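You operate a simulated robot arm through the tools that you are given. There is no shell and no other tool. Be economical: measure what you need, move in short steps, check, and stop when the job is done.

You run a simulated robot arm. Do the job below in one go: nothing can be reset, and whatever is moved stays where it is left.

## Task
Sand panel 1 down, check its coat and lay it in the pass tray.
Fine: all its guide coat off with the grey block; it must read 90 to 150; block and gauge back. Set down upright: green coat gauge. What is to be rubbed or washed off counts as gone when no trace of it is left.

Only the result counts: the job must be done as asked and must still hold three seconds after the hand-in. Knocking over, shifting, dropping, spilling or breaking anything else fails it.

## Robot
A 7-joint arm with a two-finger parallel gripper, fixed in place. Base frame: the origin is at the foot of the arm, x ahead of it, y to its left, z up; the work surface is at about z = 0. Units: mm, degrees, N and s.
With the tool pointing down near the work surface it reaches from about 240 to 620 mm from the base axis. Its first joint turns from -66.0 to 66.0 degrees. Payload 2.6 kg.
The TCP is the grasp point between the finger pads, 30 mm short of the fingertips. In the tool frame z runs along the fingers and y along their closing line. Largest opening 94 mm; finger width 28, thickness 10; the body of the gripper, 50 by 96 mm, starts 55 mm behind the TCP.
Orientation is that of the tool frame in the base frame, as a unit quaternion [w, x, y, z]. With the fingers straight down and closing along the base's y, the tool's x points along the base's -x, its y along +y and its z along -z.

## Interface
- The arm moves only by the tool send_rows. Its arguments are lists of equal length, an entry for each row: "delta_pos": the shift along the base's x, y, z in mm, a list of three; "turn": the turn, a rotation vector about the base's x, y, z in degrees, a list of three; "fingers": the gripper command, from -1 (shut) to 1 (fully open), values between in proportion. In form: {"delta_pos": [[dx, dy, dz], ...], "turn": [[ax, ay, az], ...], "fingers": [fingers, ...]}. A call has 1 to 10 rows; each row shifts and turns the commanded pose from where the row before left it. Rows are played at 5 a second. More than 50 mm and 8.6 degrees between two rows, or a gripper value outside its range, and nothing of the call is played. Where a pose cannot be reached the arm comes as near as it can. A force on the tool above 70 N (or 10 N above the force at the start of the call, whichever is more), or a blocked arm, ends the call early, and 0.2 s more pass. The fingers move at their own pace (about 72 mm/s each) and stop on an object; they squeeze with about 27 N. The grip force told is the motor's: it shows also when the fingers shut on nothing. Time passes only in rows, and 0.2 s behind the last, so rows that do not move let the fingers close. The reply holds the time, the measured pose of the TCP, the force on the tool along the base axes, the opening and the grip force, in the units named above and with some noise, with the torque about the TCP (base axes, N m) and any sound that the robot's microphone picked up, and new pictures: "views" is both (left out), scene, wrist or none.
- Cameras (640 x 400 px; columns grow to the right, rows downward): "scene" is fixed at [24.9, 427.9, 559.1]; the picture's right is [-0.84, -0.54, 0.00], its down [-0.33, 0.51, -0.80] and it looks along [0.43, -0.67, -0.61] (base axes); focal length 316 px, centre (320, 200). "wrist" rides on the gripper at [76, 14, -103] in the tool frame; the picture's right is [-0.18, 0.98, 0.00], its down [-0.75, -0.14, -0.64] and it looks along [-0.63, -0.12, 0.77] (tool axes); focal length 243 px, centre (320, 200). There is no depth. A picture from a camera that has moved, and an enlarged one, comes with that camera's place and axes in the base frame and with its lens.
- close_up(camera, box): a new picture of the part [left, top, right, bottom] of that camera's present view, enlarged. No time passes.
- close_job(): hands the job in; it is judged then, once.

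Go step by step. Nothing tells you positions but the pictures and the camera data: compare them with the known pose of the tool, close in by small moves and look again before you grip or let go. The budget is 120 turns and 200 pictures, counting those below and the enlarged ones. Unless the task says otherwise, let go and move clear before handing in, and close with one line.

The tools are called after "Request:" as name(argument=value, ...) on one line, values as JSON. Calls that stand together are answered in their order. send_rows: Moves the arm, as the interface text tells. Its arguments: {"type":"object","properties":{"delta_pos":{"type":"array","items":{"type":"array","items":{"type":"number"}}},"turn":{"type":"array","items":{"type":"array","items":{"type":"number"}}},"fingers":{"type":"array","items":{"type":"number"}},"views":{"type":"string","enum":["both","scene","wrist","none"]}},"required":["delta_pos","turn","fingers"]} The other tools are called the same way: close_up (camera, box) takes an enlarged picture of a part of a camera's view; close_job () hands the job in.

At the start:

```text
time_s: 0.0
tool_pos: [273.3, -303.5, 273.8]
ee_rot: [0.0, 0.0, 1.0, 0.001]
wrist_force: [0.4, 0.4, 0.3]
torque: [0.01, 0.01, 0.0]
gripper_width: 94.3
grip_force: 0.1
```

scene: 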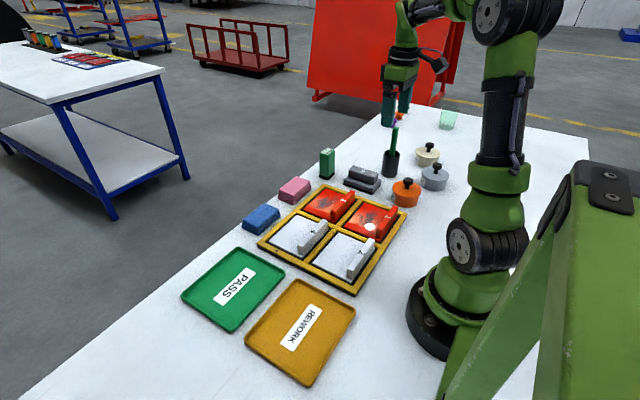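
wrist: 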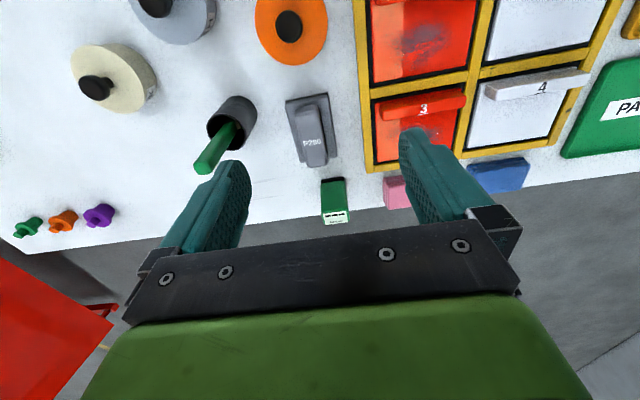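

I see a rack with four panels (two red, two white), sanding blocks, a green gauge and two trays. I'll take enlarged views to identify panel 1 and the tools.

Request:
close_up(camera="scene", box=[240, 170, 420, 300])

Request:
close_up(camera="scene", box=[300, 90, 480, 210])

Request:
close_up(camera="wrist", box=[260, 0, 640, 240])

```text
3.08 times, centred on (330, 235) of scene
camera zoom: at [24.9, 427.9, 559.1], right [-0.84, -0.54, 0.0], down [-0.33, 0.51, -0.8], along [0.43, -0.67, -0.61], focal length 971 px, centre (289, 92)
```

zoom: 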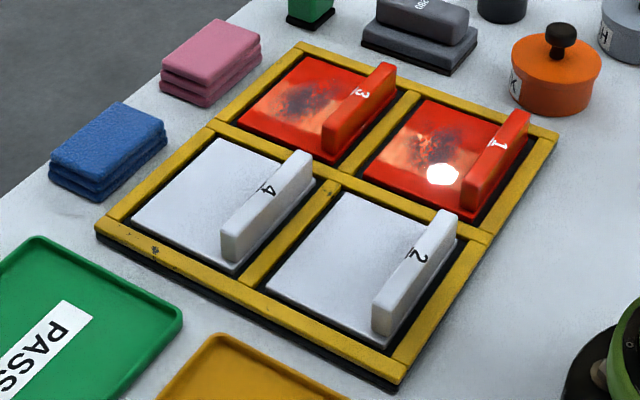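

```text
3.33 times, centred on (390, 150) of scene
camera zoom: at [24.9, 427.9, 559.1], right [-0.84, -0.54, 0.0], down [-0.33, 0.51, -0.8], along [0.43, -0.67, -0.61], focal length 1052 px, centre (87, 367)
```

zoom: 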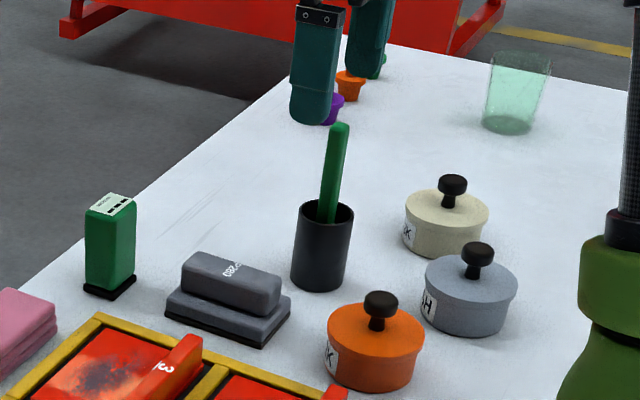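

```text
1.67 times, centred on (450, 120) of wrist
camera zoom: at [198.3, -289.3, 375.7], right [0.18, 0.98, 0.0], down [0.75, -0.14, 0.64], along [0.63, -0.12, -0.77], focal length 404 px, centre (103, 333)
```

zoom: 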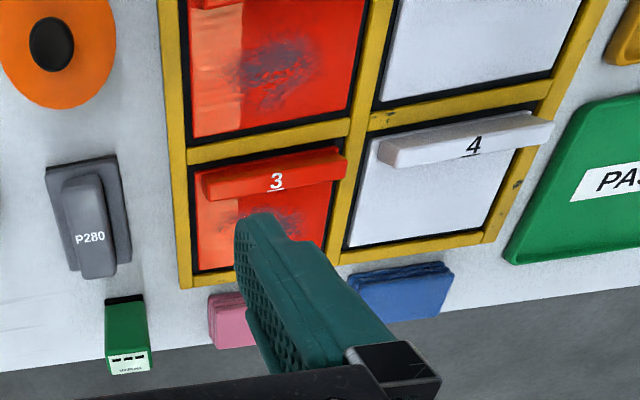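

I take panel 1 to be the red one nearer the base (about x 195–300, y -235..-110). The block is near (350,-325) and the gauge near (463,-308). I'll move above panel 1 for a better look.

Request:
send_rows(delta_pos=[[-5, 45, 10], [-5, 45, 10], [-5, 45, 6], [0, 0, 0]], turn=[[0, 0, 0], [0, 0, 0], [0, 0, 0], [0, 0, 0]], fingers=[1, 1, 1, 1])

```text
time_s: 1.0
tool_pos: [258.4, -167.7, 301.4]
ee_rot: [0.0, 0.0, 1.0, 0.0]
wrist_force: [0.4, -0.4, -0.1]
torque: [0.01, -0.01, 0.03]
gripper_width: 93.9
grip_force: 0.0
camera wrist: at [183.9, -153.6, 402.4], right [0.18, 0.98, 0.0], down [0.75, -0.14, 0.64], along [0.63, -0.12, -0.77], focal length 243 px, centre (320, 200)
```

scene: 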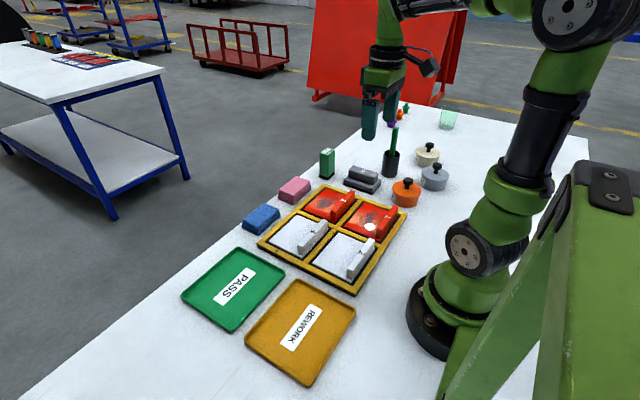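
wrist: 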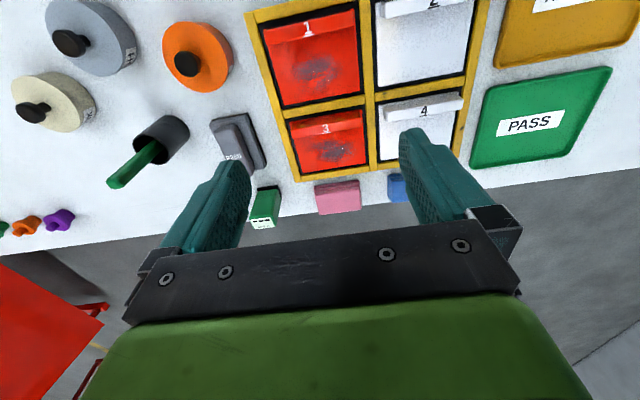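

The wrist view puts panel 1 at about x 200–312, y -233..-117, with its handle on the low-x side. Next I'll approach above the grey block for a closer look.

Request:
send_rows(delta_pos=[[17.4, -30.4, -26], [17.4, -30.4, -26], [17.4, -30.4, -26], [17.4, -30.4, -26], [17.4, -30.4, -26], [0, 0, 0]], turn=[[0, 0, 0], [0, 0, 0], [0, 0, 0], [0, 0, 0], [0, 0, 0], [0, 0, 0]], fingers=[1, 1, 1, 1, 1, 1])

```text
time_s: 2.4
tool_pos: [346.3, -321.2, 169.5]
ee_rot: [0.0, -0.002, 1.0, 0.0]
wrist_force: [-0.2, -0.2, 0.6]
torque: [0.01, -0.01, 0.01]
gripper_width: 94.0
grip_force: 0.0
camera wrist: at [270.9, -307.4, 271.6], right [0.18, 0.98, 0.0], down [0.75, -0.14, 0.64], along [0.63, -0.12, -0.77], focal length 243 px, centre (320, 200)
```

scene: 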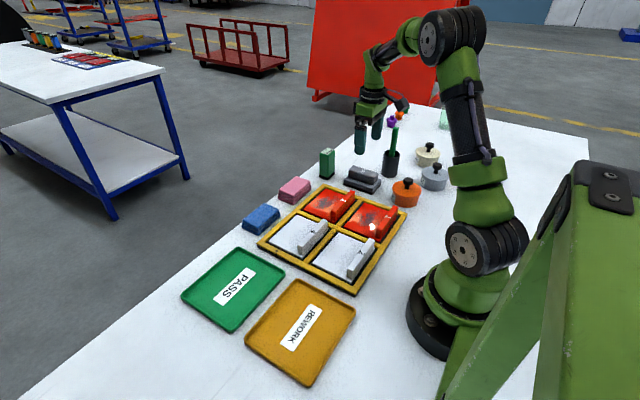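
wrist: 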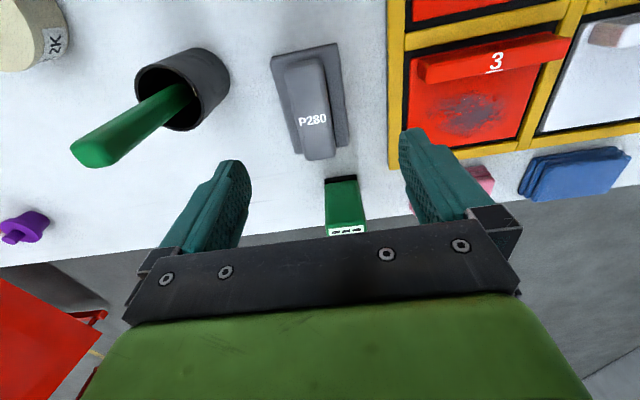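

The block lies along x with its handle centred near (353,-333). I'll zoom in for heights.

Request:
close_up(camera="scene", box=[310, 140, 400, 200])

Request:
close_up(camera="wrist", box=[230, 20, 410, 240])

```text
6.67 times, centred on (355, 170) of scene
camera zoom: at [25.0, 427.8, 559.1], right [-0.84, -0.54, 0.0], down [-0.33, 0.51, -0.8], along [0.43, -0.67, -0.61], focal length 2103 px, centre (87, 400)
```

zoom: 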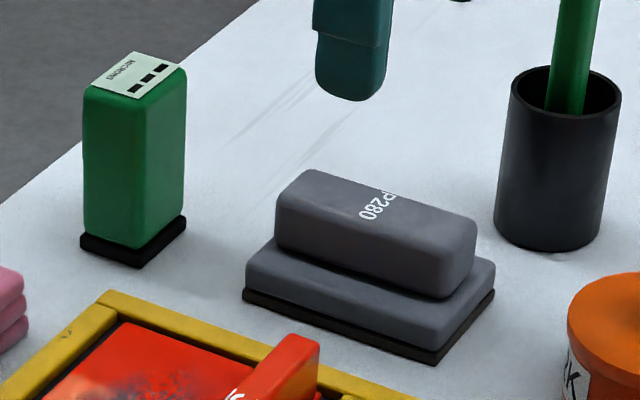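

```text
1.82 times, centred on (320, 130) of wrist
camera zoom: at [270.9, -307.4, 271.6], right [0.18, 0.98, 0.0], down [0.75, -0.14, 0.64], along [0.63, -0.12, -0.77], focal length 441 px, centre (320, 327)
```

zoom: 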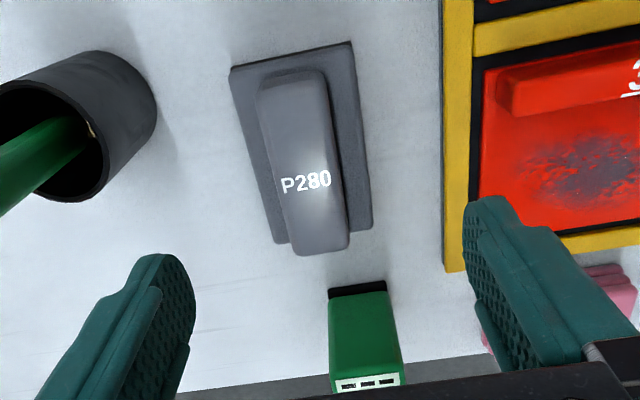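

The block measures about 98x58 mm with a handle about 35 wide, topping out near z 50. I'll line up at (351,-330) and come down partway.

Request:
send_rows(delta_pos=[[5, -9, -30], [0, 0, -40], [0, 0, -15], [0, 0, 0]], turn=[[0, 0, 0], [0, 0, 0], [0, 0, 0], [0, 0, 0]], fingers=[1, 1, 1, 1])

Request:
close_up(camera="scene", box=[310, 120, 430, 200])

```text
time_s: 3.4
tool_pos: [350.6, -329.3, 83.9]
ee_rot: [0.001, 0.0, 1.0, 0.0]
wrist_force: [0.2, 0.4, -0.8]
torque: [0.03, 0.02, 0.0]
gripper_width: 94.1
grip_force: 0.0
camera wrist: at [275.5, -315.0, 185.9], right [0.18, 0.98, 0.0], down [0.75, -0.14, 0.64], along [0.63, -0.12, -0.77], focal length 243 px, centre (320, 200)
```

scene: 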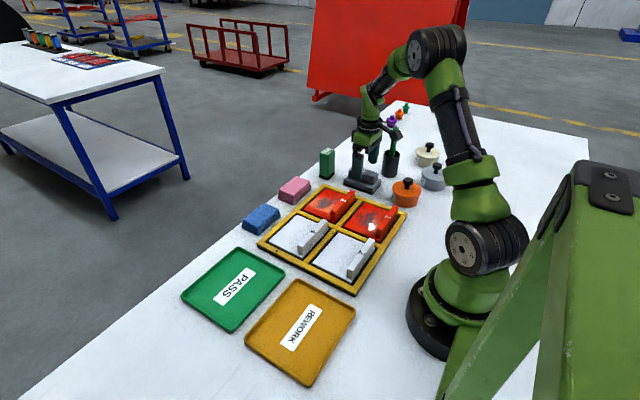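
wrist: 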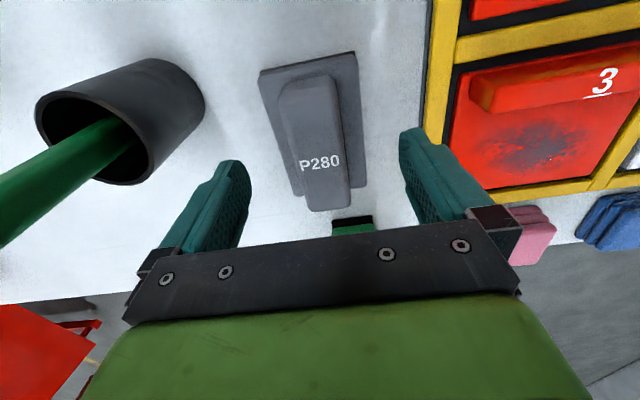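

```text
5.00 times, centred on (370, 160) of scene
camera zoom: at [24.9, 427.9, 559.1], right [-0.84, -0.54, 0.0], down [-0.33, 0.51, -0.8], along [0.43, -0.67, -0.61], focal length 1578 px, centre (70, 400)
```

zoom: 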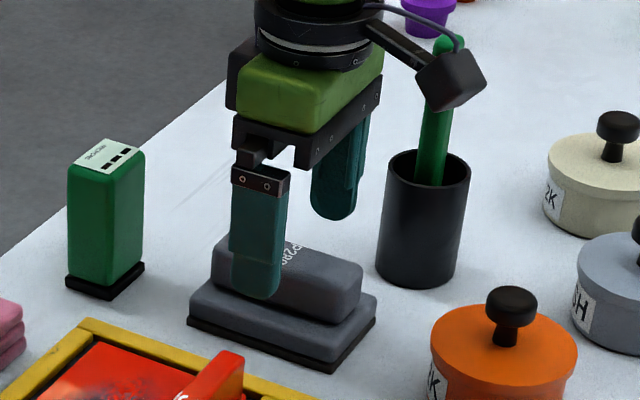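

The fingers straddle the handle. I'll come down until the tips are just above the block's foot, and close.

Request:
send_rows(delta_pos=[[0, 0, -15], [0, 0, -13], [0, 0, 0], [0, 0, 0], [0, 0, 0], [0, 0, 0]], turn=[[0, 0, 0], [0, 0, 0], [0, 0, 0], [0, 0, 0], [0, 0, 0], [0, 0, 0]], fingers=[1, 1, 1, -1, -1, -1])

Request:
close_up(camera="scene", box=[310, 120, 430, 200])

```text
time_s: 4.8
tool_pos: [350.4, -329.8, 56.7]
ee_rot: [0.001, 0.0, 1.0, -0.001]
wrist_force: [0.1, 0.0, 7.1]
torque: [0.28, 0.03, -0.04]
gripper_width: 33.3
grip_force: 27.2
camera wrist: at [275.4, -315.6, 158.8], right [0.18, 0.98, 0.0], down [0.75, -0.14, 0.64], along [0.63, -0.12, -0.77], focal length 243 px, centre (320, 200)
```

scene: 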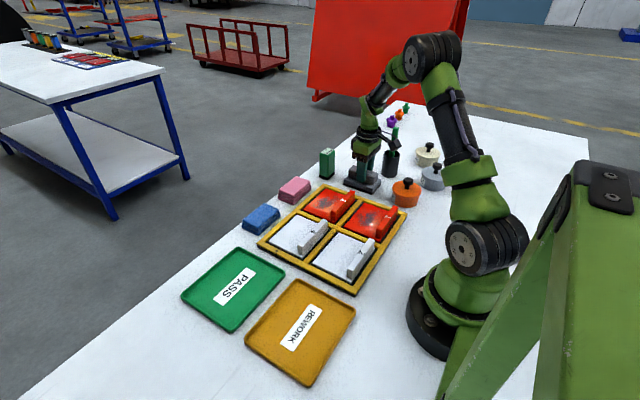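
wrist: 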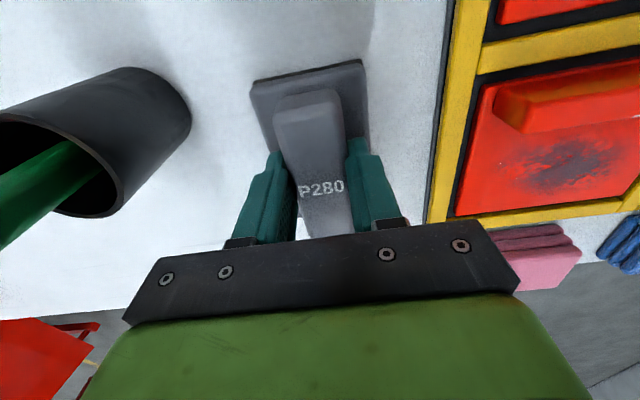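

```text
5.00 times, centred on (370, 160) of scene
camera zoom: at [24.9, 427.9, 559.1], right [-0.84, -0.54, 0.0], down [-0.33, 0.51, -0.8], along [0.43, -0.67, -0.61], focal length 1578 px, centre (70, 400)
```

zoom: 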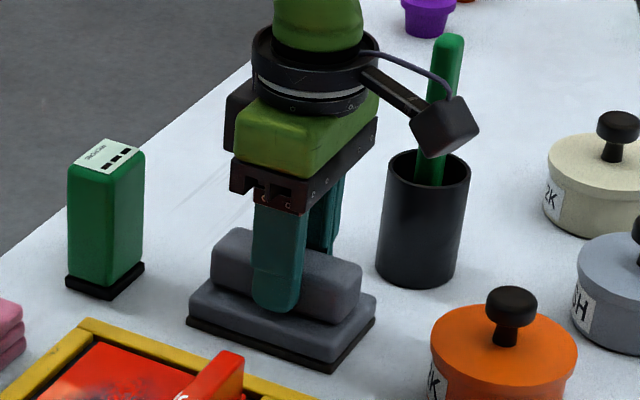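

The block is gripped (width 33, pick pose (350.4,-329.8,56.7)). I'll lift it and carry it toward panel 1 while turning it -90° so it fits between the panel handle and the rack rim.

Request:
send_rows(delta_pos=[[0, 0, 30], [0, 0, 40], [0, 0, 40], [-7.7, 14.1, 0], [-7.7, 14.1, 0], [-7.7, 14.1, 0], [-7.7, 14.1, 0], [-7.7, 14.1, 0], [-7.7, 14.1, 0], [-7.7, 14.1, 0]], turn=[[0, 0, 0], [0, 0, 0], [0, 0, 0], [0, 0, -8.182], [0, 0, -8.182], [0, 0, -8.182], [0, 0, -8.182], [0, 0, -8.182], [0, 0, -8.182], [0, 0, -8.182]], fingers=[-1, -1, -1, -1, -1, -1, -1, -1, -1, -1], views="none")

Request:
send_rows(delta_pos=[[-7.7, 14.1, 0], [-7.7, 14.1, 0], [-7.7, 14.1, 0], [-7.7, 14.1, 0], [0, 0, 0]], turn=[[0, 0, -8.182], [0, 0, -8.182], [0, 0, -8.182], [0, 0, -8.182], [0, 0, 0]], fingers=[-1, -1, -1, -1, -1])

Request:
close_up(camera="scene", box=[290, 120, 440, 270])

```text
time_s: 7.0
tool_pos: [296.7, -231.0, 166.6]
ee_rot: [0.0, 0.48, 0.877, -0.001]
wrist_force: [-0.4, -0.4, -1.5]
torque: [0.03, -0.01, -0.03]
gripper_width: 33.4
grip_force: 27.4
```

```text
time_s: 8.2
tool_pos: [264.8, -173.6, 165.5]
ee_rot: [0.0, 0.706, 0.708, 0.0]
wrist_force: [-0.5, 0.3, -0.9]
torque: [-0.02, -0.01, 0.0]
gripper_width: 33.3
grip_force: 26.5
camera wrist: at [280.2, -97.8, 268.3], right [0.98, -0.18, 0.0], down [-0.14, -0.75, 0.64], along [-0.12, -0.63, -0.77], focal length 243 px, centre (320, 200)
```

scene: 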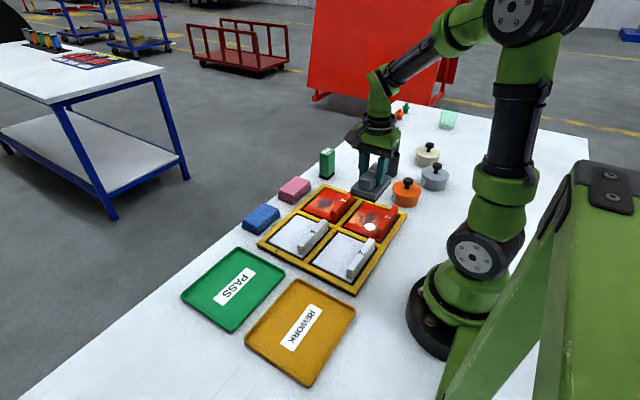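
wrist: 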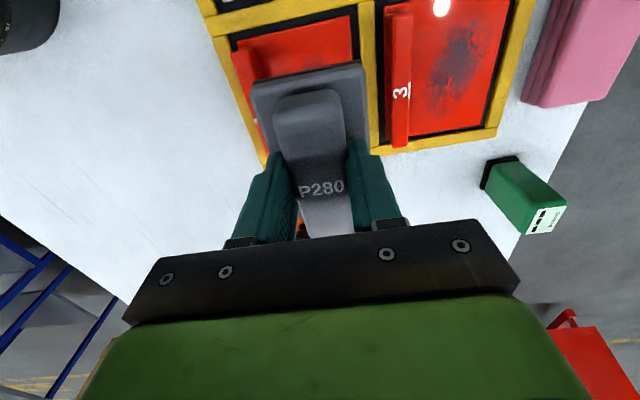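

```text
2.67 times, centred on (365, 195) of scene
camera zoom: at [24.9, 427.9, 559.1], right [-0.84, -0.54, 0.0], down [-0.33, 0.51, -0.8], along [0.43, -0.67, -0.61], focal length 841 px, centre (200, 213)
```

zoom: 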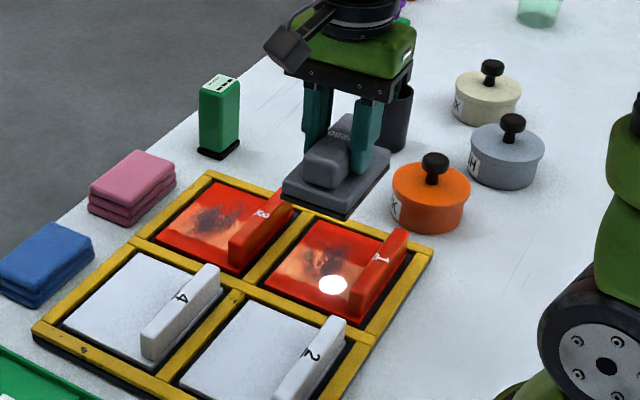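

Request:
close_up(camera="wrist", box=[180, 0, 420, 160])

Request:
close_up(camera="scene", box=[340, 190, 420, 250])

```text
2.50 times, centred on (300, 80) of wrist
camera zoom: at [280.2, -97.8, 268.3], right [0.98, -0.18, 0.0], down [-0.14, -0.75, 0.64], along [-0.12, -0.63, -0.77], focal length 606 px, centre (370, 500)
```

zoom: 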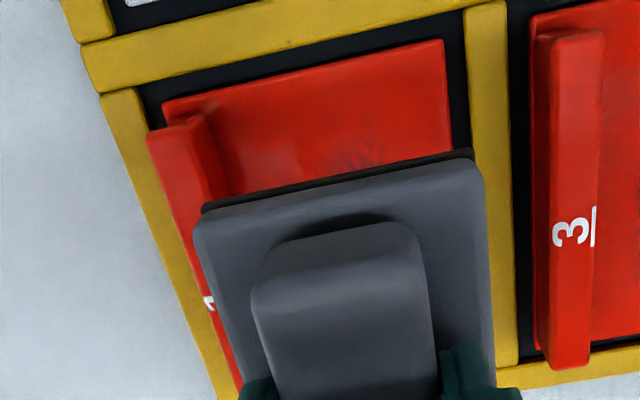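

```text
6.67 times, centred on (380, 220) of scene
camera zoom: at [24.9, 427.9, 559.1], right [-0.84, -0.54, 0.0], down [-0.33, 0.51, -0.8], along [0.43, -0.67, -0.61], focal length 2103 px, centre (-80, 67)
```

zoom: 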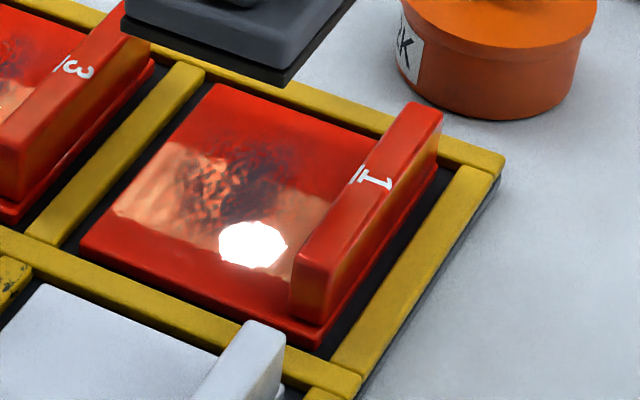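

Panel 1's free face spans roughly x 217–301, y -228..-114, with the guide coat around (262,-178). I'll bring the block down over it gently to find contact.

Request:
send_rows(delta_pos=[[-4, 2.5, -40], [0, 0, -38], [0, 0, 0]], turn=[[0, 0, 0], [0, 0, 0], [0, 0, 0]], fingers=[-1, -1, -1])

Request:
close_up(camera="scene", box=[320, 160, 440, 250])

```text
time_s: 9.0
tool_pos: [262.0, -171.7, 87.6]
ee_rot: [0.0, 0.707, 0.707, 0.0]
wrist_force: [0.0, 0.8, -1.3]
torque: [0.01, 0.01, 0.01]
gripper_width: 33.4
grip_force: 27.2
camera wrist: at [277.0, -95.1, 190.1], right [0.98, -0.18, 0.0], down [-0.14, -0.75, 0.64], along [-0.12, -0.63, -0.77], focal length 243 px, centre (320, 200)
```

scene: 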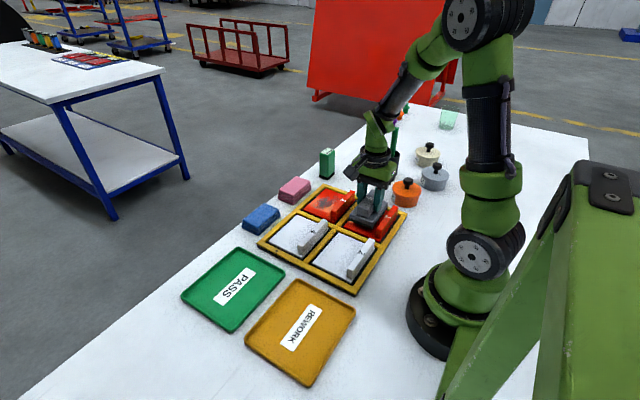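
wrist: 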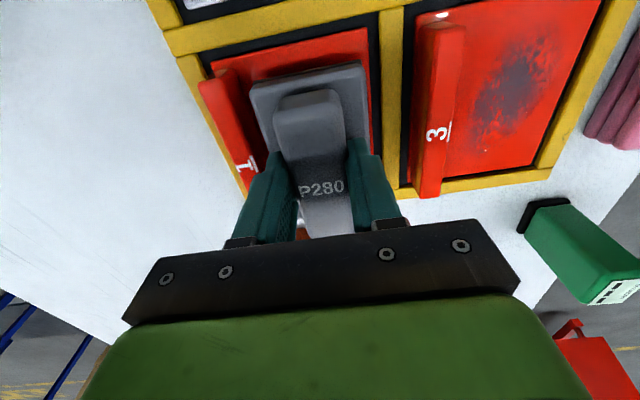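

```text
4.44 times, centred on (380, 205) of scene
camera zoom: at [24.9, 427.9, 559.1], right [-0.84, -0.54, 0.0], down [-0.33, 0.51, -0.8], along [0.43, -0.67, -0.61], focal length 1402 px, centre (53, 178)
```

zoom: 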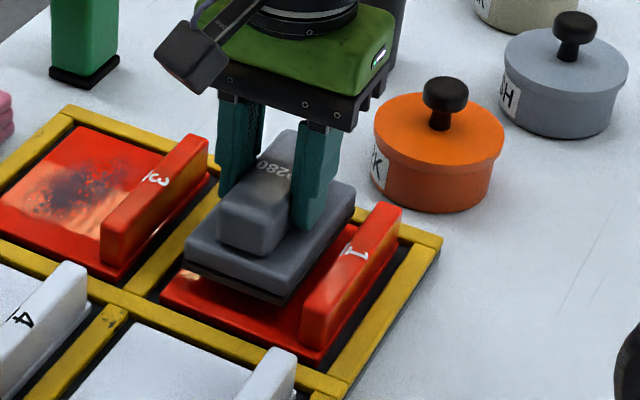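

Alignment looks good. I'll descend in small steps.

Request:
send_rows(delta_pos=[[0, 0, -6], [0, 0, -4], [0, 0, 0]], turn=[[0, 0, 0], [0, 0, 0], [0, 0, 0]], fingers=[-1, -1, -1], views="none")

Request:
send_rows(delta_pos=[[0, 0, -2], [0, 0, 0]], turn=[[0, 0, 0], [0, 0, 0]], fingers=[-1, -1], views="none")

Request:
send_rows(delta_pos=[[0, 0, -2], [0, 0, 0]], turn=[[0, 0, 0], [0, 0, 0]], fingers=[-1, -1], views="none")

```text
time_s: 9.8
tool_pos: [262.3, -171.9, 79.3]
ee_rot: [0.0, 0.707, 0.708, 0.0]
wrist_force: [-0.4, 0.0, -1.1]
torque: [-0.03, -0.04, 0.01]
gripper_width: 33.5
grip_force: 27.0
```

```text
time_s: 10.4
tool_pos: [262.1, -171.4, 76.7]
ee_rot: [0.0, 0.707, 0.707, 0.0]
wrist_force: [0.9, 0.0, -1.1]
torque: [0.01, 0.01, -0.03]
gripper_width: 33.7
grip_force: 27.8
```

```text
time_s: 11.0
tool_pos: [261.8, -170.9, 76.2]
ee_rot: [0.0, 0.706, 0.708, 0.0]
wrist_force: [-2.7, 1.6, 8.4]
torque: [-0.27, -0.17, -0.02]
gripper_width: 33.5
grip_force: 27.3
```

Contact at TCP z≈76 with about 8 N. I'll rub with strokes in x and y.

Request:
send_rows(delta_pos=[[10, 0, 0], [-10, 8, 0], [-10, 0, 0], [10, 0, 0], [10, 0, 0], [-10, -16, 0], [-10, 0, 0], [10, 0, 0], [10, 0, 0], [-10, 8, 0]], turn=[[0, 0, 0], [0, 0, 0], [0, 0, 0], [0, 0, 0], [0, 0, 0], [0, 0, 0], [0, 0, 0], [0, 0, 0], [0, 0, 0], [0, 0, 0]], fingers=[-1, -1, -1, -1, -1, -1, -1, -1, -1, -1])

Request:
close_up(camera="scene", box=[320, 160, 440, 250])

```text
time_s: 13.2
tool_pos: [261.5, -171.1, 75.3]
ee_rot: [0.001, 0.707, 0.707, -0.001]
wrist_force: [3.2, -0.9, 9.0]
torque: [0.01, -0.36, -0.11]
gripper_width: 33.2
grip_force: 27.5
camera wrist: at [277.5, -95.4, 176.8], right [0.98, -0.18, 0.0], down [-0.14, -0.75, 0.64], along [-0.12, -0.63, -0.77], focal length 243 px, centre (320, 200)
```

scene: 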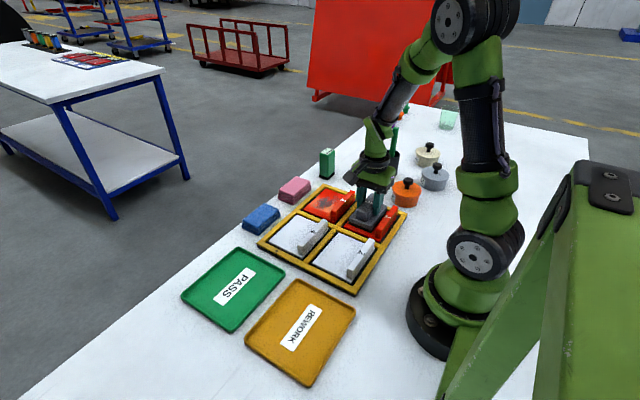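
wrist: 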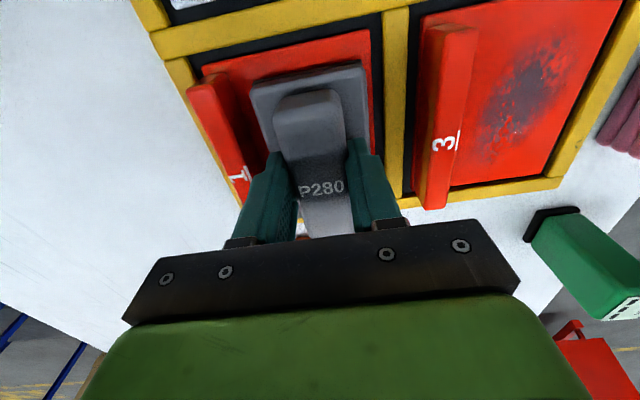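

```text
4.44 times, centred on (380, 205) of scene
camera zoom: at [24.9, 427.9, 559.1], right [-0.84, -0.54, 0.0], down [-0.33, 0.51, -0.8], along [0.43, -0.67, -0.61], focal length 1402 px, centre (53, 178)
```

zoom: 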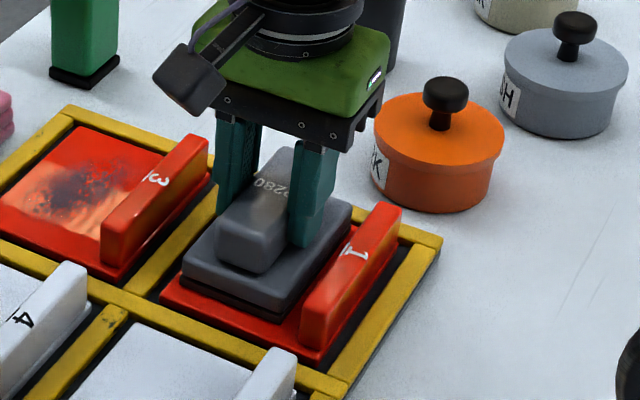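

The strokes go smoothly. I'll lift to inspect what's left.

Request:
send_rows(delta_pos=[[0, 0, 30], [0, -10, 48], [10, -30, 20], [0, 0, 0]], turn=[[0, 0, 0], [0, 0, 0], [0, 0, 0], [0, 0, 0]], fingers=[-1, -1, -1, -1], views="none")

Request:
close_up(camera="scene", box=[335, 185, 425, 250])

Request:
close_up(camera="wrist", box=[180, 0, 420, 160])

```text
time_s: 14.2
tool_pos: [269.9, -211.7, 172.9]
ee_rot: [0.0, 0.706, 0.708, 0.001]
wrist_force: [0.2, 0.6, -1.0]
torque: [0.03, 0.01, -0.01]
gripper_width: 33.4
grip_force: 26.8
```

```text
6.15 times, centred on (380, 218) of scene
camera zoom: at [24.9, 427.8, 559.1], right [-0.84, -0.54, 0.0], down [-0.33, 0.51, -0.8], along [0.43, -0.67, -0.61], focal length 1942 px, centre (-49, 92)
```

zoom: 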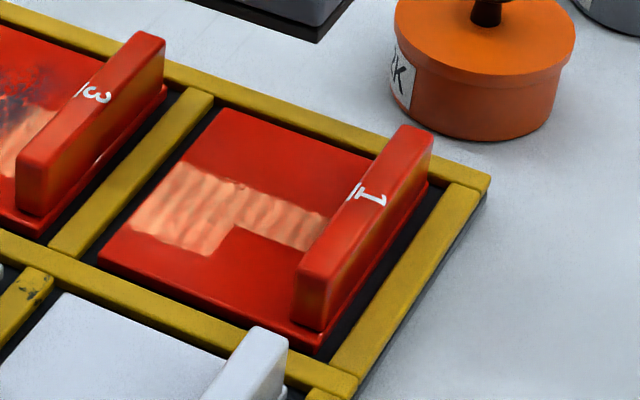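

```text
2.50 times, centred on (300, 80) of wrist
camera zoom: at [285.4, -135.9, 275.0], right [0.98, -0.18, 0.0], down [-0.14, -0.75, 0.64], along [-0.12, -0.63, -0.77], focal length 606 px, centre (370, 500)
```

zoom: 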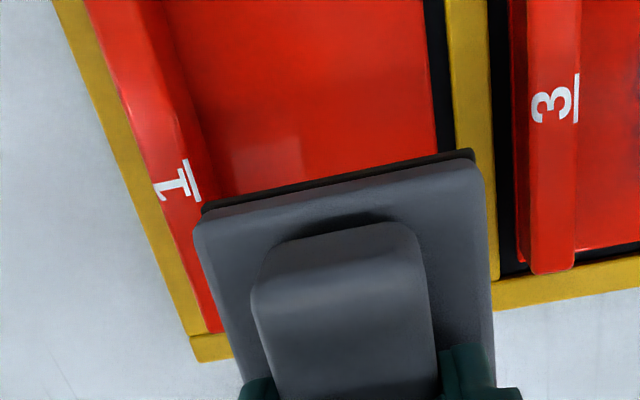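

The guide coat looks almost gone. I'll zoom in harder for residue.

Request:
close_up(camera="scene", box=[345, 198, 405, 240])

```text
9.52 times, centred on (375, 219) of scene
camera zoom: at [24.9, 427.8, 559.1], right [-0.84, -0.54, 0.0], down [-0.33, 0.51, -0.8], along [0.43, -0.67, -0.61], focal length 3005 px, centre (-204, 19)
```

zoom: 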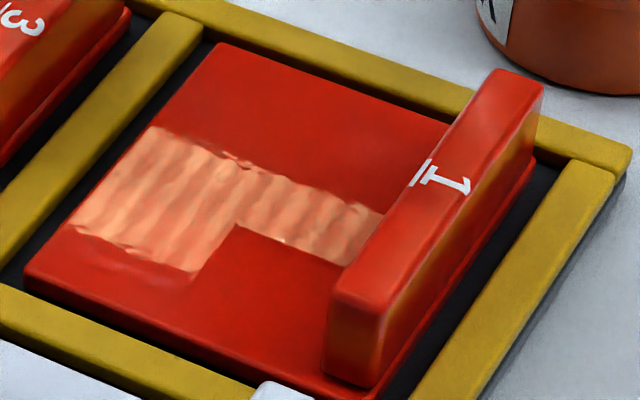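

Request:
send_rows(delta_pos=[[-3, -10, 40], [-3, -10, 40], [0, 0, 0]], turn=[[0, 0, 0], [0, 0, 0], [0, 0, 0]], fingers=[-1, -1, -1], views="none")

Request:
close_up(camera="wrist", box=[230, 0, 380, 90])

Request:
close_up(camera="scene", box=[345, 198, 405, 240])

```text
time_s: 15.0
tool_pos: [265.6, -230.3, 252.8]
ee_rot: [0.0, 0.707, 0.707, -0.001]
wrist_force: [0.5, -0.6, -1.4]
torque: [0.0, 0.0, -0.04]
gripper_width: 33.7
grip_force: 26.4
```

```text
4.27 times, centred on (305, 45) of wrist
camera zoom: at [280.2, -155.1, 355.2], right [0.98, -0.18, 0.0], down [-0.14, -0.75, 0.64], along [-0.12, -0.63, -0.77], focal length 1035 px, centre (384, 861)
```

zoom: 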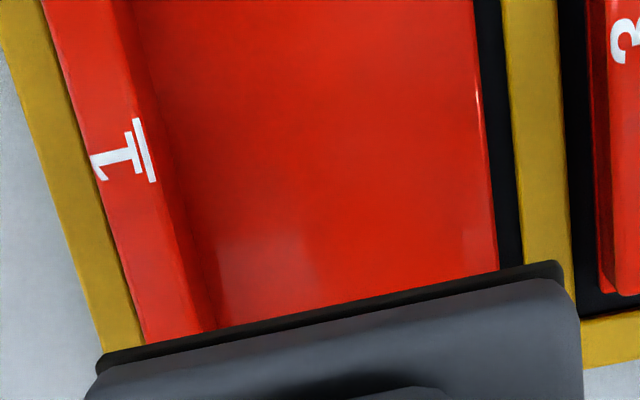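

```text
9.52 times, centred on (375, 219) of scene
camera zoom: at [24.9, 427.8, 559.1], right [-0.84, -0.54, 0.0], down [-0.33, 0.51, -0.8], along [0.43, -0.67, -0.61], focal length 3005 px, centre (-204, 19)
```

zoom: 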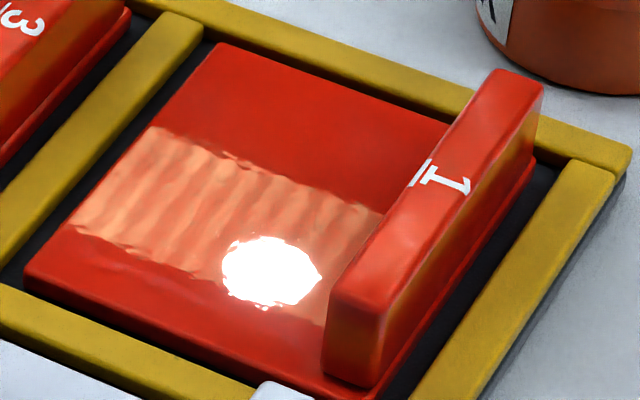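

The face looks clean from both cameras (earlier marks were reflections). I'll put the block back at its pick pose and then gauge the panel.

Request:
send_rows(delta_pos=[[7.71, -9.05, -7.8], [7.71, -9.05, -7.8], [7.71, -9.05, -7.8], [7.71, -9.05, -7.8], [7.71, -9.05, -7.8], [7.71, -9.05, -7.8], [7.71, -9.05, -7.8], [7.71, -9.05, -7.8], [7.71, -9.05, -7.8], [7.71, -9.05, -7.8]], turn=[[0, 0, 8.182], [0, 0, 8.182], [0, 0, 8.182], [0, 0, 8.182], [0, 0, 8.182], [0, 0, 8.182], [0, 0, 8.182], [0, 0, 8.182], [0, 0, 8.182], [0, 0, 8.182]], fingers=[-1, -1, -1, -1, -1, -1, -1, -1, -1, -1], views="none")

Request:
send_rows(delta_pos=[[7.7, -9.0, -8], [0, 0, -40], [0, 0, 0]], turn=[[0, 0, 8.182], [0, 0, 0], [0, 0, 0]], fingers=[-1, -1, -1], views="none")

```text
time_s: 17.2
tool_pos: [342.8, -323.1, 174.6]
ee_rot: [0.0, 0.07, 0.998, 0.0]
wrist_force: [0.1, -0.4, -1.7]
torque: [0.01, -0.02, 0.0]
gripper_width: 33.4
grip_force: 26.9
```

```text
time_s: 18.0
tool_pos: [352.5, -330.4, 127.2]
ee_rot: [-0.001, -0.002, 1.0, 0.0]
wrist_force: [1.0, 0.3, -1.2]
torque: [-0.02, 0.03, 0.02]
gripper_width: 33.3
grip_force: 27.5
```

Request:
send_rows(delta_pos=[[0, 1.8, -40], [0, 0, -24], [0, 0, 0]], turn=[[0, 0, 0], [0, 0, 0], [0, 0, 0]], fingers=[-1, -1, -1], views="none")

Request:
send_rows(delta_pos=[[0, 0, -3], [0, 0, -2], [0, 0, 0]], turn=[[0, 0, 0], [0, 0, 0], [0, 0, 0]], fingers=[-1, -1, -1])

```text
time_s: 18.8
tool_pos: [352.3, -329.2, 61.6]
ee_rot: [0.0, 0.001, 1.0, 0.0]
wrist_force: [0.6, 0.3, -1.8]
torque: [-0.02, -0.02, -0.01]
gripper_width: 33.4
grip_force: 26.8
```

```text
time_s: 19.6
tool_pos: [350.9, -329.5, 57.2]
ee_rot: [0.0, -0.001, 1.0, 0.0]
wrist_force: [0.2, -0.7, -1.5]
torque: [0.0, 0.0, 0.04]
gripper_width: 33.3
grip_force: 27.6
camera wrist: at [275.5, -315.4, 159.2], right [0.18, 0.98, 0.0], down [0.75, -0.14, 0.64], along [0.63, -0.12, -0.77], focal length 243 px, centre (320, 200)
```

scene: 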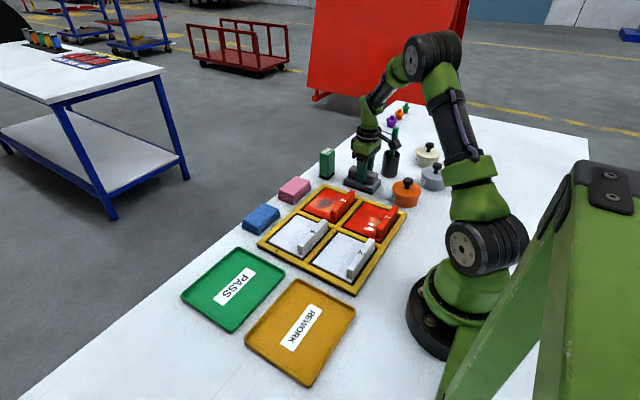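
wrist: 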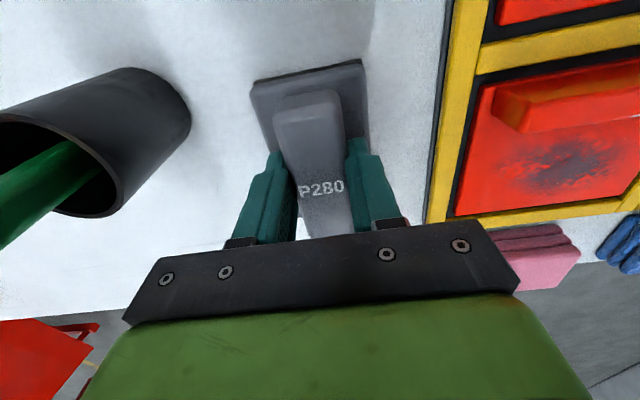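

Almost down; I'll lower until contact.

Request:
send_rows(delta_pos=[[0, 0, -1], [0, 0, -0.5], [0, 0, 0]], turn=[[0, 0, 0], [0, 0, 0], [0, 0, 0]], fingers=[-1, -1, -1], views="none")

```text
time_s: 20.4
tool_pos: [350.8, -329.7, 57.6]
ee_rot: [0.0, 0.0, 1.0, 0.0]
wrist_force: [-2.1, 3.6, 12.5]
torque: [0.19, 0.4, -0.08]
gripper_width: 33.3
grip_force: 26.8
```

The block is seated. I'll release it, lift off, and move above the gauge (about (471,-308)).

Request:
send_rows(delta_pos=[[0, 0, 1], [0, 0, 0], [0, 0, 0], [0, 0, 40], [0, 0, 45], [40, 8, 20], [40, 7, 10], [40, 7, 0], [0, 0, 0]], turn=[[0, 0, 0], [0, 0, 0], [0, 0, 0], [0, 0, 0], [0, 0, 0], [0, 0, 0], [0, 0, 0], [0, 0, 0], [0, 0, 0]], fingers=[-1, 1, 1, 1, 1, 1, 1, 1, 1])

Request:
close_up(camera="scene", box=[310, 120, 400, 200])

```text
time_s: 22.4
tool_pos: [470.7, -308.0, 172.1]
ee_rot: [0.0, 0.0, 1.0, -0.001]
wrist_force: [1.0, -0.2, -0.3]
torque: [0.0, -0.02, 0.02]
gripper_width: 94.3
grip_force: 0.0
camera wrist: at [395.5, -293.5, 273.3], right [0.18, 0.98, 0.0], down [0.75, -0.14, 0.64], along [0.63, -0.12, -0.77], focal length 243 px, centre (320, 200)
```

scene: 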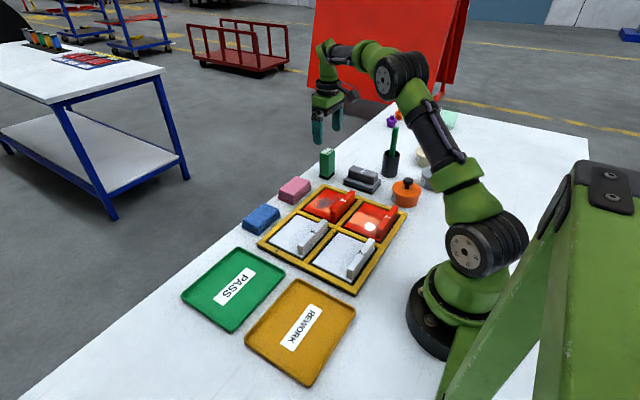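
wrist: 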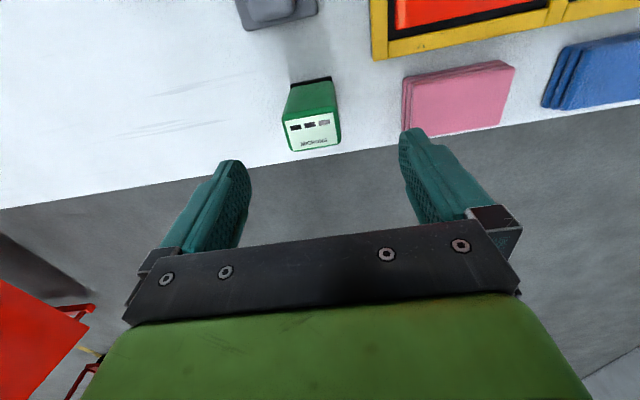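

```text
5.00 times, centred on (355, 160) of scene
camera zoom: at [24.9, 427.9, 559.1], right [-0.84, -0.54, 0.0], down [-0.33, 0.51, -0.8], along [0.43, -0.67, -0.61], focal length 1578 px, centre (145, 400)
```

zoom: 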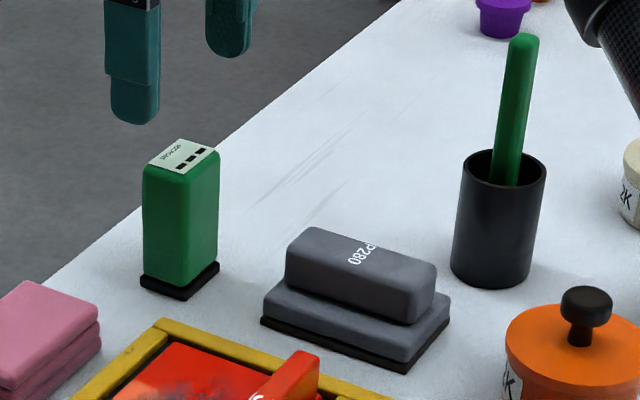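

The wrist view puts the gauge at about (475,-313), 45 wide in y and 90 high. I'll shift and start down.

Request:
send_rows(delta_pos=[[4.5, -5, -20], [0, 0, -30], [0, 0, 0]], turn=[[0, 0, 0], [0, 0, 0], [0, 0, 0]], fingers=[1, 1, 1])

Request:
close_up(camera="scene", box=[290, 100, 380, 190])

```text
time_s: 23.2
tool_pos: [475.6, -314.2, 122.4]
ee_rot: [0.0, 0.0, 1.0, 0.0]
wrist_force: [-0.3, 0.6, 0.6]
torque: [-0.03, 0.01, 0.07]
gripper_width: 94.0
grip_force: 0.0
camera wrist: at [400.1, -299.2, 223.5], right [0.18, 0.98, 0.0], down [0.75, -0.14, 0.64], along [0.63, -0.12, -0.77], focal length 243 px, centre (320, 200)
```

scene: 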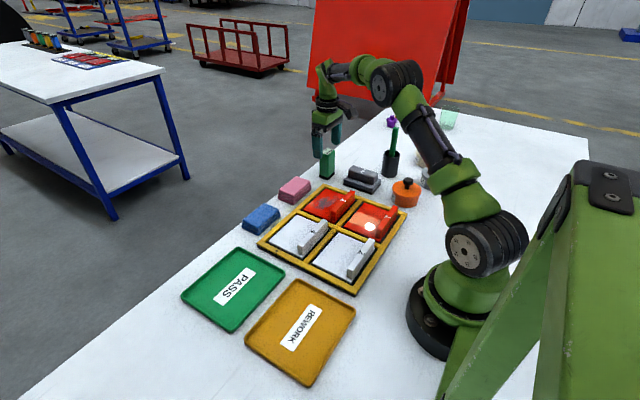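
wrist: 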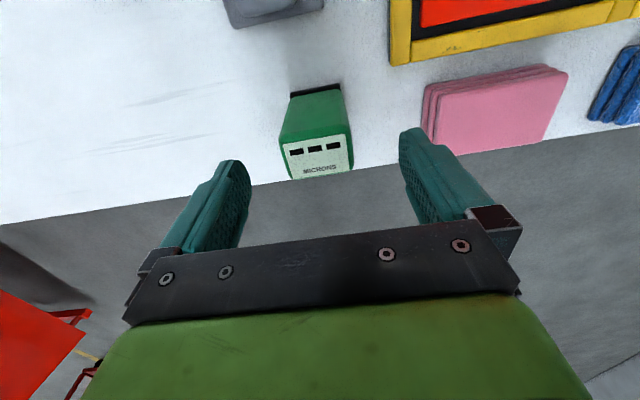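

```text
4.44 times, centred on (335, 145) of scene
camera zoom: at [24.9, 427.9, 559.1], right [-0.84, -0.54, 0.0], down [-0.33, 0.51, -0.8], along [0.43, -0.67, -0.61], focal length 1402 px, centre (253, 444)
```

zoom: 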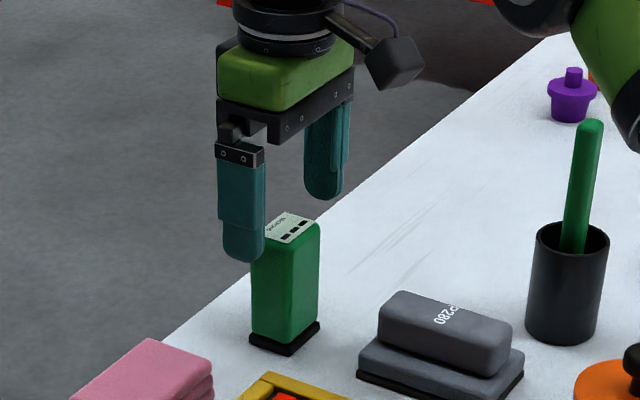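

Well centred. I'll descend and grip, then read the state.

Request:
send_rows(delta_pos=[[0, 0, -30], [0, 0, -30], [0, 0, 0], [0, 0, 0], [0, 0, 0], [0, 0, 0]], turn=[[0, 0, 0], [0, 0, 0], [0, 0, 0], [0, 0, 0], [0, 0, 0], [0, 0, 0]], fingers=[1, 1, 1, -1, -1, -1])

```text
time_s: 24.6
tool_pos: [475.5, -313.2, 61.4]
ee_rot: [0.0, 0.0, 1.0, 0.0]
wrist_force: [-0.8, -0.4, -0.2]
torque: [0.02, -0.04, -0.01]
gripper_width: 50.2
grip_force: 27.5
camera wrist: at [400.1, -299.6, 163.5], right [0.18, 0.98, 0.0], down [0.75, -0.14, 0.64], along [0.63, -0.12, -0.77], focal length 243 px, centre (320, 200)
```

scene: 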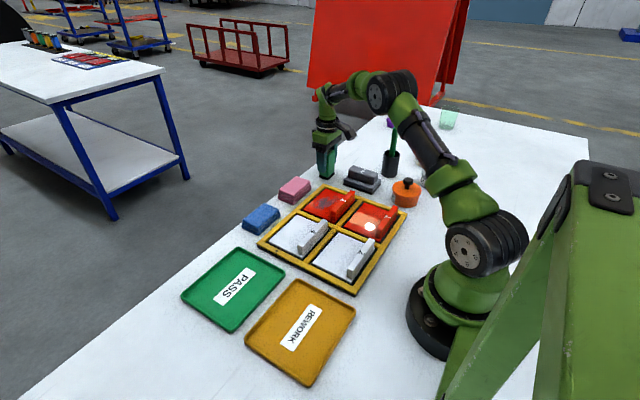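
wrist: 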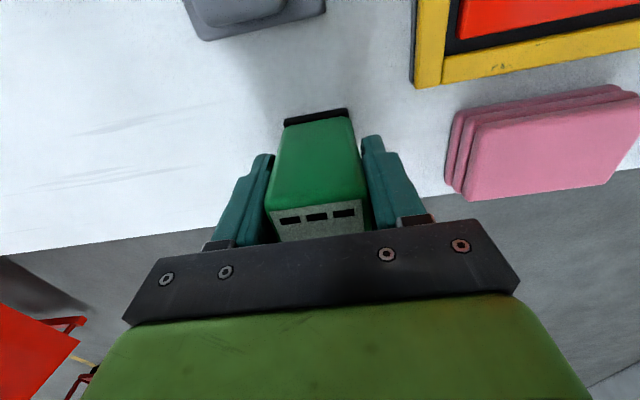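

Gripped (width 50, pick pose (475.5,-313.2,61.4)), and the display is visible from the wrist camera. I'll carry it to panel 1.

Request:
send_rows(delta_pos=[[0, 0, 40], [0, 0, 50], [-35.6, 23.7, 0], [-35.6, 23.7, 0], [-35.6, 23.7, 0], [-35.6, 23.7, 0], [-35.6, 23.7, 0], [-35.6, 23.7, 0], [0, 0, -30], [0, 0, -30]], turn=[[0, 0, 0], [0, 0, 0], [0, 0, 0], [0, 0, 0], [0, 0, 0], [0, 0, 0], [0, 0, 0], [0, 0, 0], [0, 0, 0], [0, 0, 0]], fingers=[-1, -1, -1, -1, -1, -1, -1, -1, -1, -1])

Request:
close_up(camera="scene", box=[320, 150, 440, 250])

```text
time_s: 26.8
tool_pos: [262.1, -172.1, 92.7]
ee_rot: [0.0, -0.001, 1.0, 0.0]
wrist_force: [1.5, -0.4, -1.7]
torque: [-0.01, 0.02, 0.0]
gripper_width: 50.1
grip_force: 26.3
camera wrist: at [186.4, -156.7, 194.9], right [0.18, 0.98, 0.0], down [0.75, -0.14, 0.64], along [0.63, -0.12, -0.77], focal length 243 px, centre (320, 200)
```

scene: 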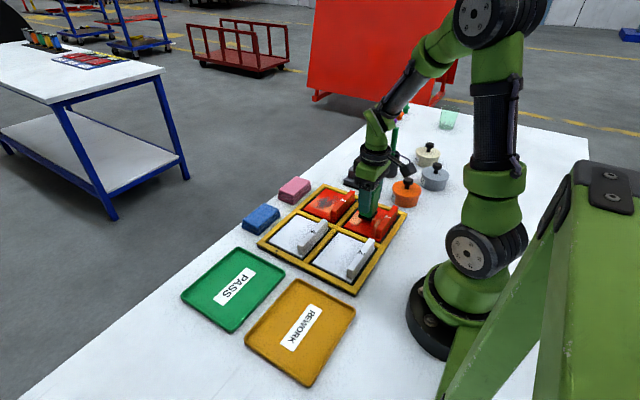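
wrist: 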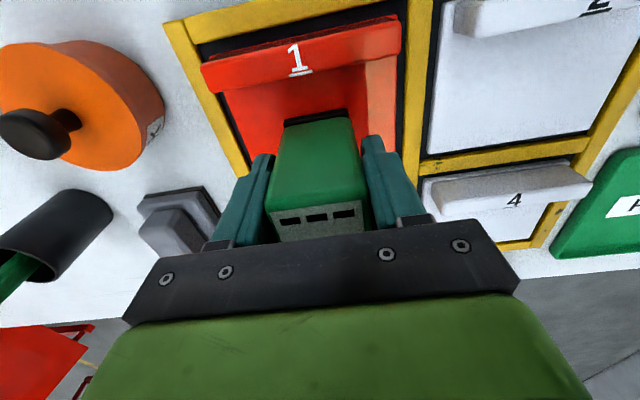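

```text
4.00 times, centred on (380, 200) of scene
camera zoom: at [24.9, 427.9, 559.1], right [-0.84, -0.54, 0.0], down [-0.33, 0.51, -0.8], along [0.43, -0.67, -0.61], focal length 1262 px, centre (80, 200)
```

zoom: 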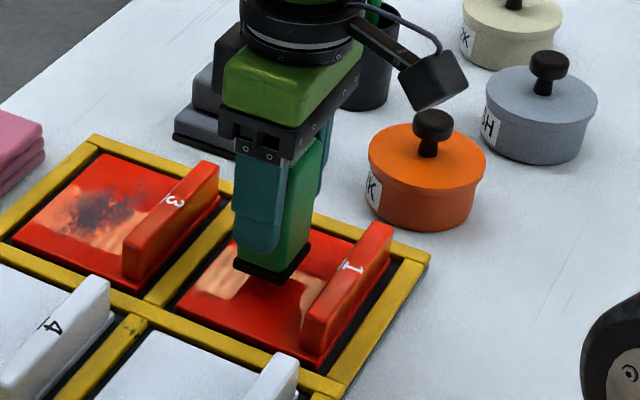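

Now I'll lower it onto the panel's face and read.

Request:
send_rows(delta_pos=[[0, 0, -7], [0, 0, -2], [0, 0, 0]], turn=[[0, 0, 0], [0, 0, 0], [0, 0, 0]], fingers=[-1, -1, -1], views="none")

Request:
send_rows(delta_pos=[[0, 0, -2], [0, 0, -1], [0, 0, 0]], turn=[[0, 0, 0], [0, 0, 0], [0, 0, 0]], fingers=[-1, -1, -1], views="none")

Request:
close_up(camera="wrist", box=[250, 180, 390, 260])

```text
time_s: 27.6
tool_pos: [261.6, -170.0, 83.5]
ee_rot: [-0.001, 0.0, 1.0, 0.0]
wrist_force: [0.3, 0.2, -1.2]
torque: [0.0, -0.01, 0.0]
gripper_width: 50.3
grip_force: 26.9
```

```text
time_s: 28.4
tool_pos: [260.9, -170.6, 80.4]
ee_rot: [0.0, 0.001, 1.0, 0.0]
wrist_force: [-0.2, 0.1, -1.9]
torque: [-0.01, -0.01, -0.01]
gripper_width: 50.2
grip_force: 27.0
```

```text
4.57 times, centred on (320, 220) of wrist
camera zoom: at [186.0, -156.6, 182.4], right [0.18, 0.98, 0.0], down [0.75, -0.14, 0.64], along [0.63, -0.12, -0.77], focal length 1109 px, centre (320, 109)
```

zoom: 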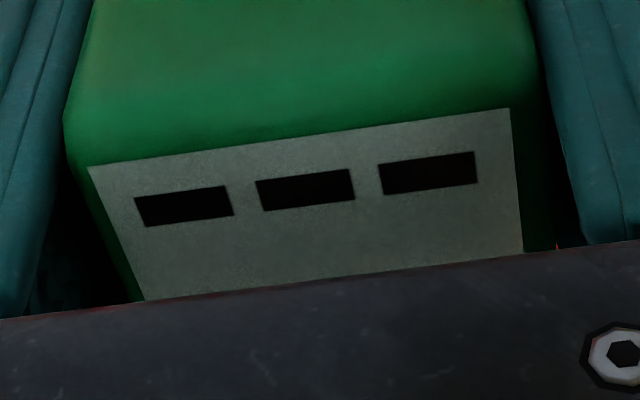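

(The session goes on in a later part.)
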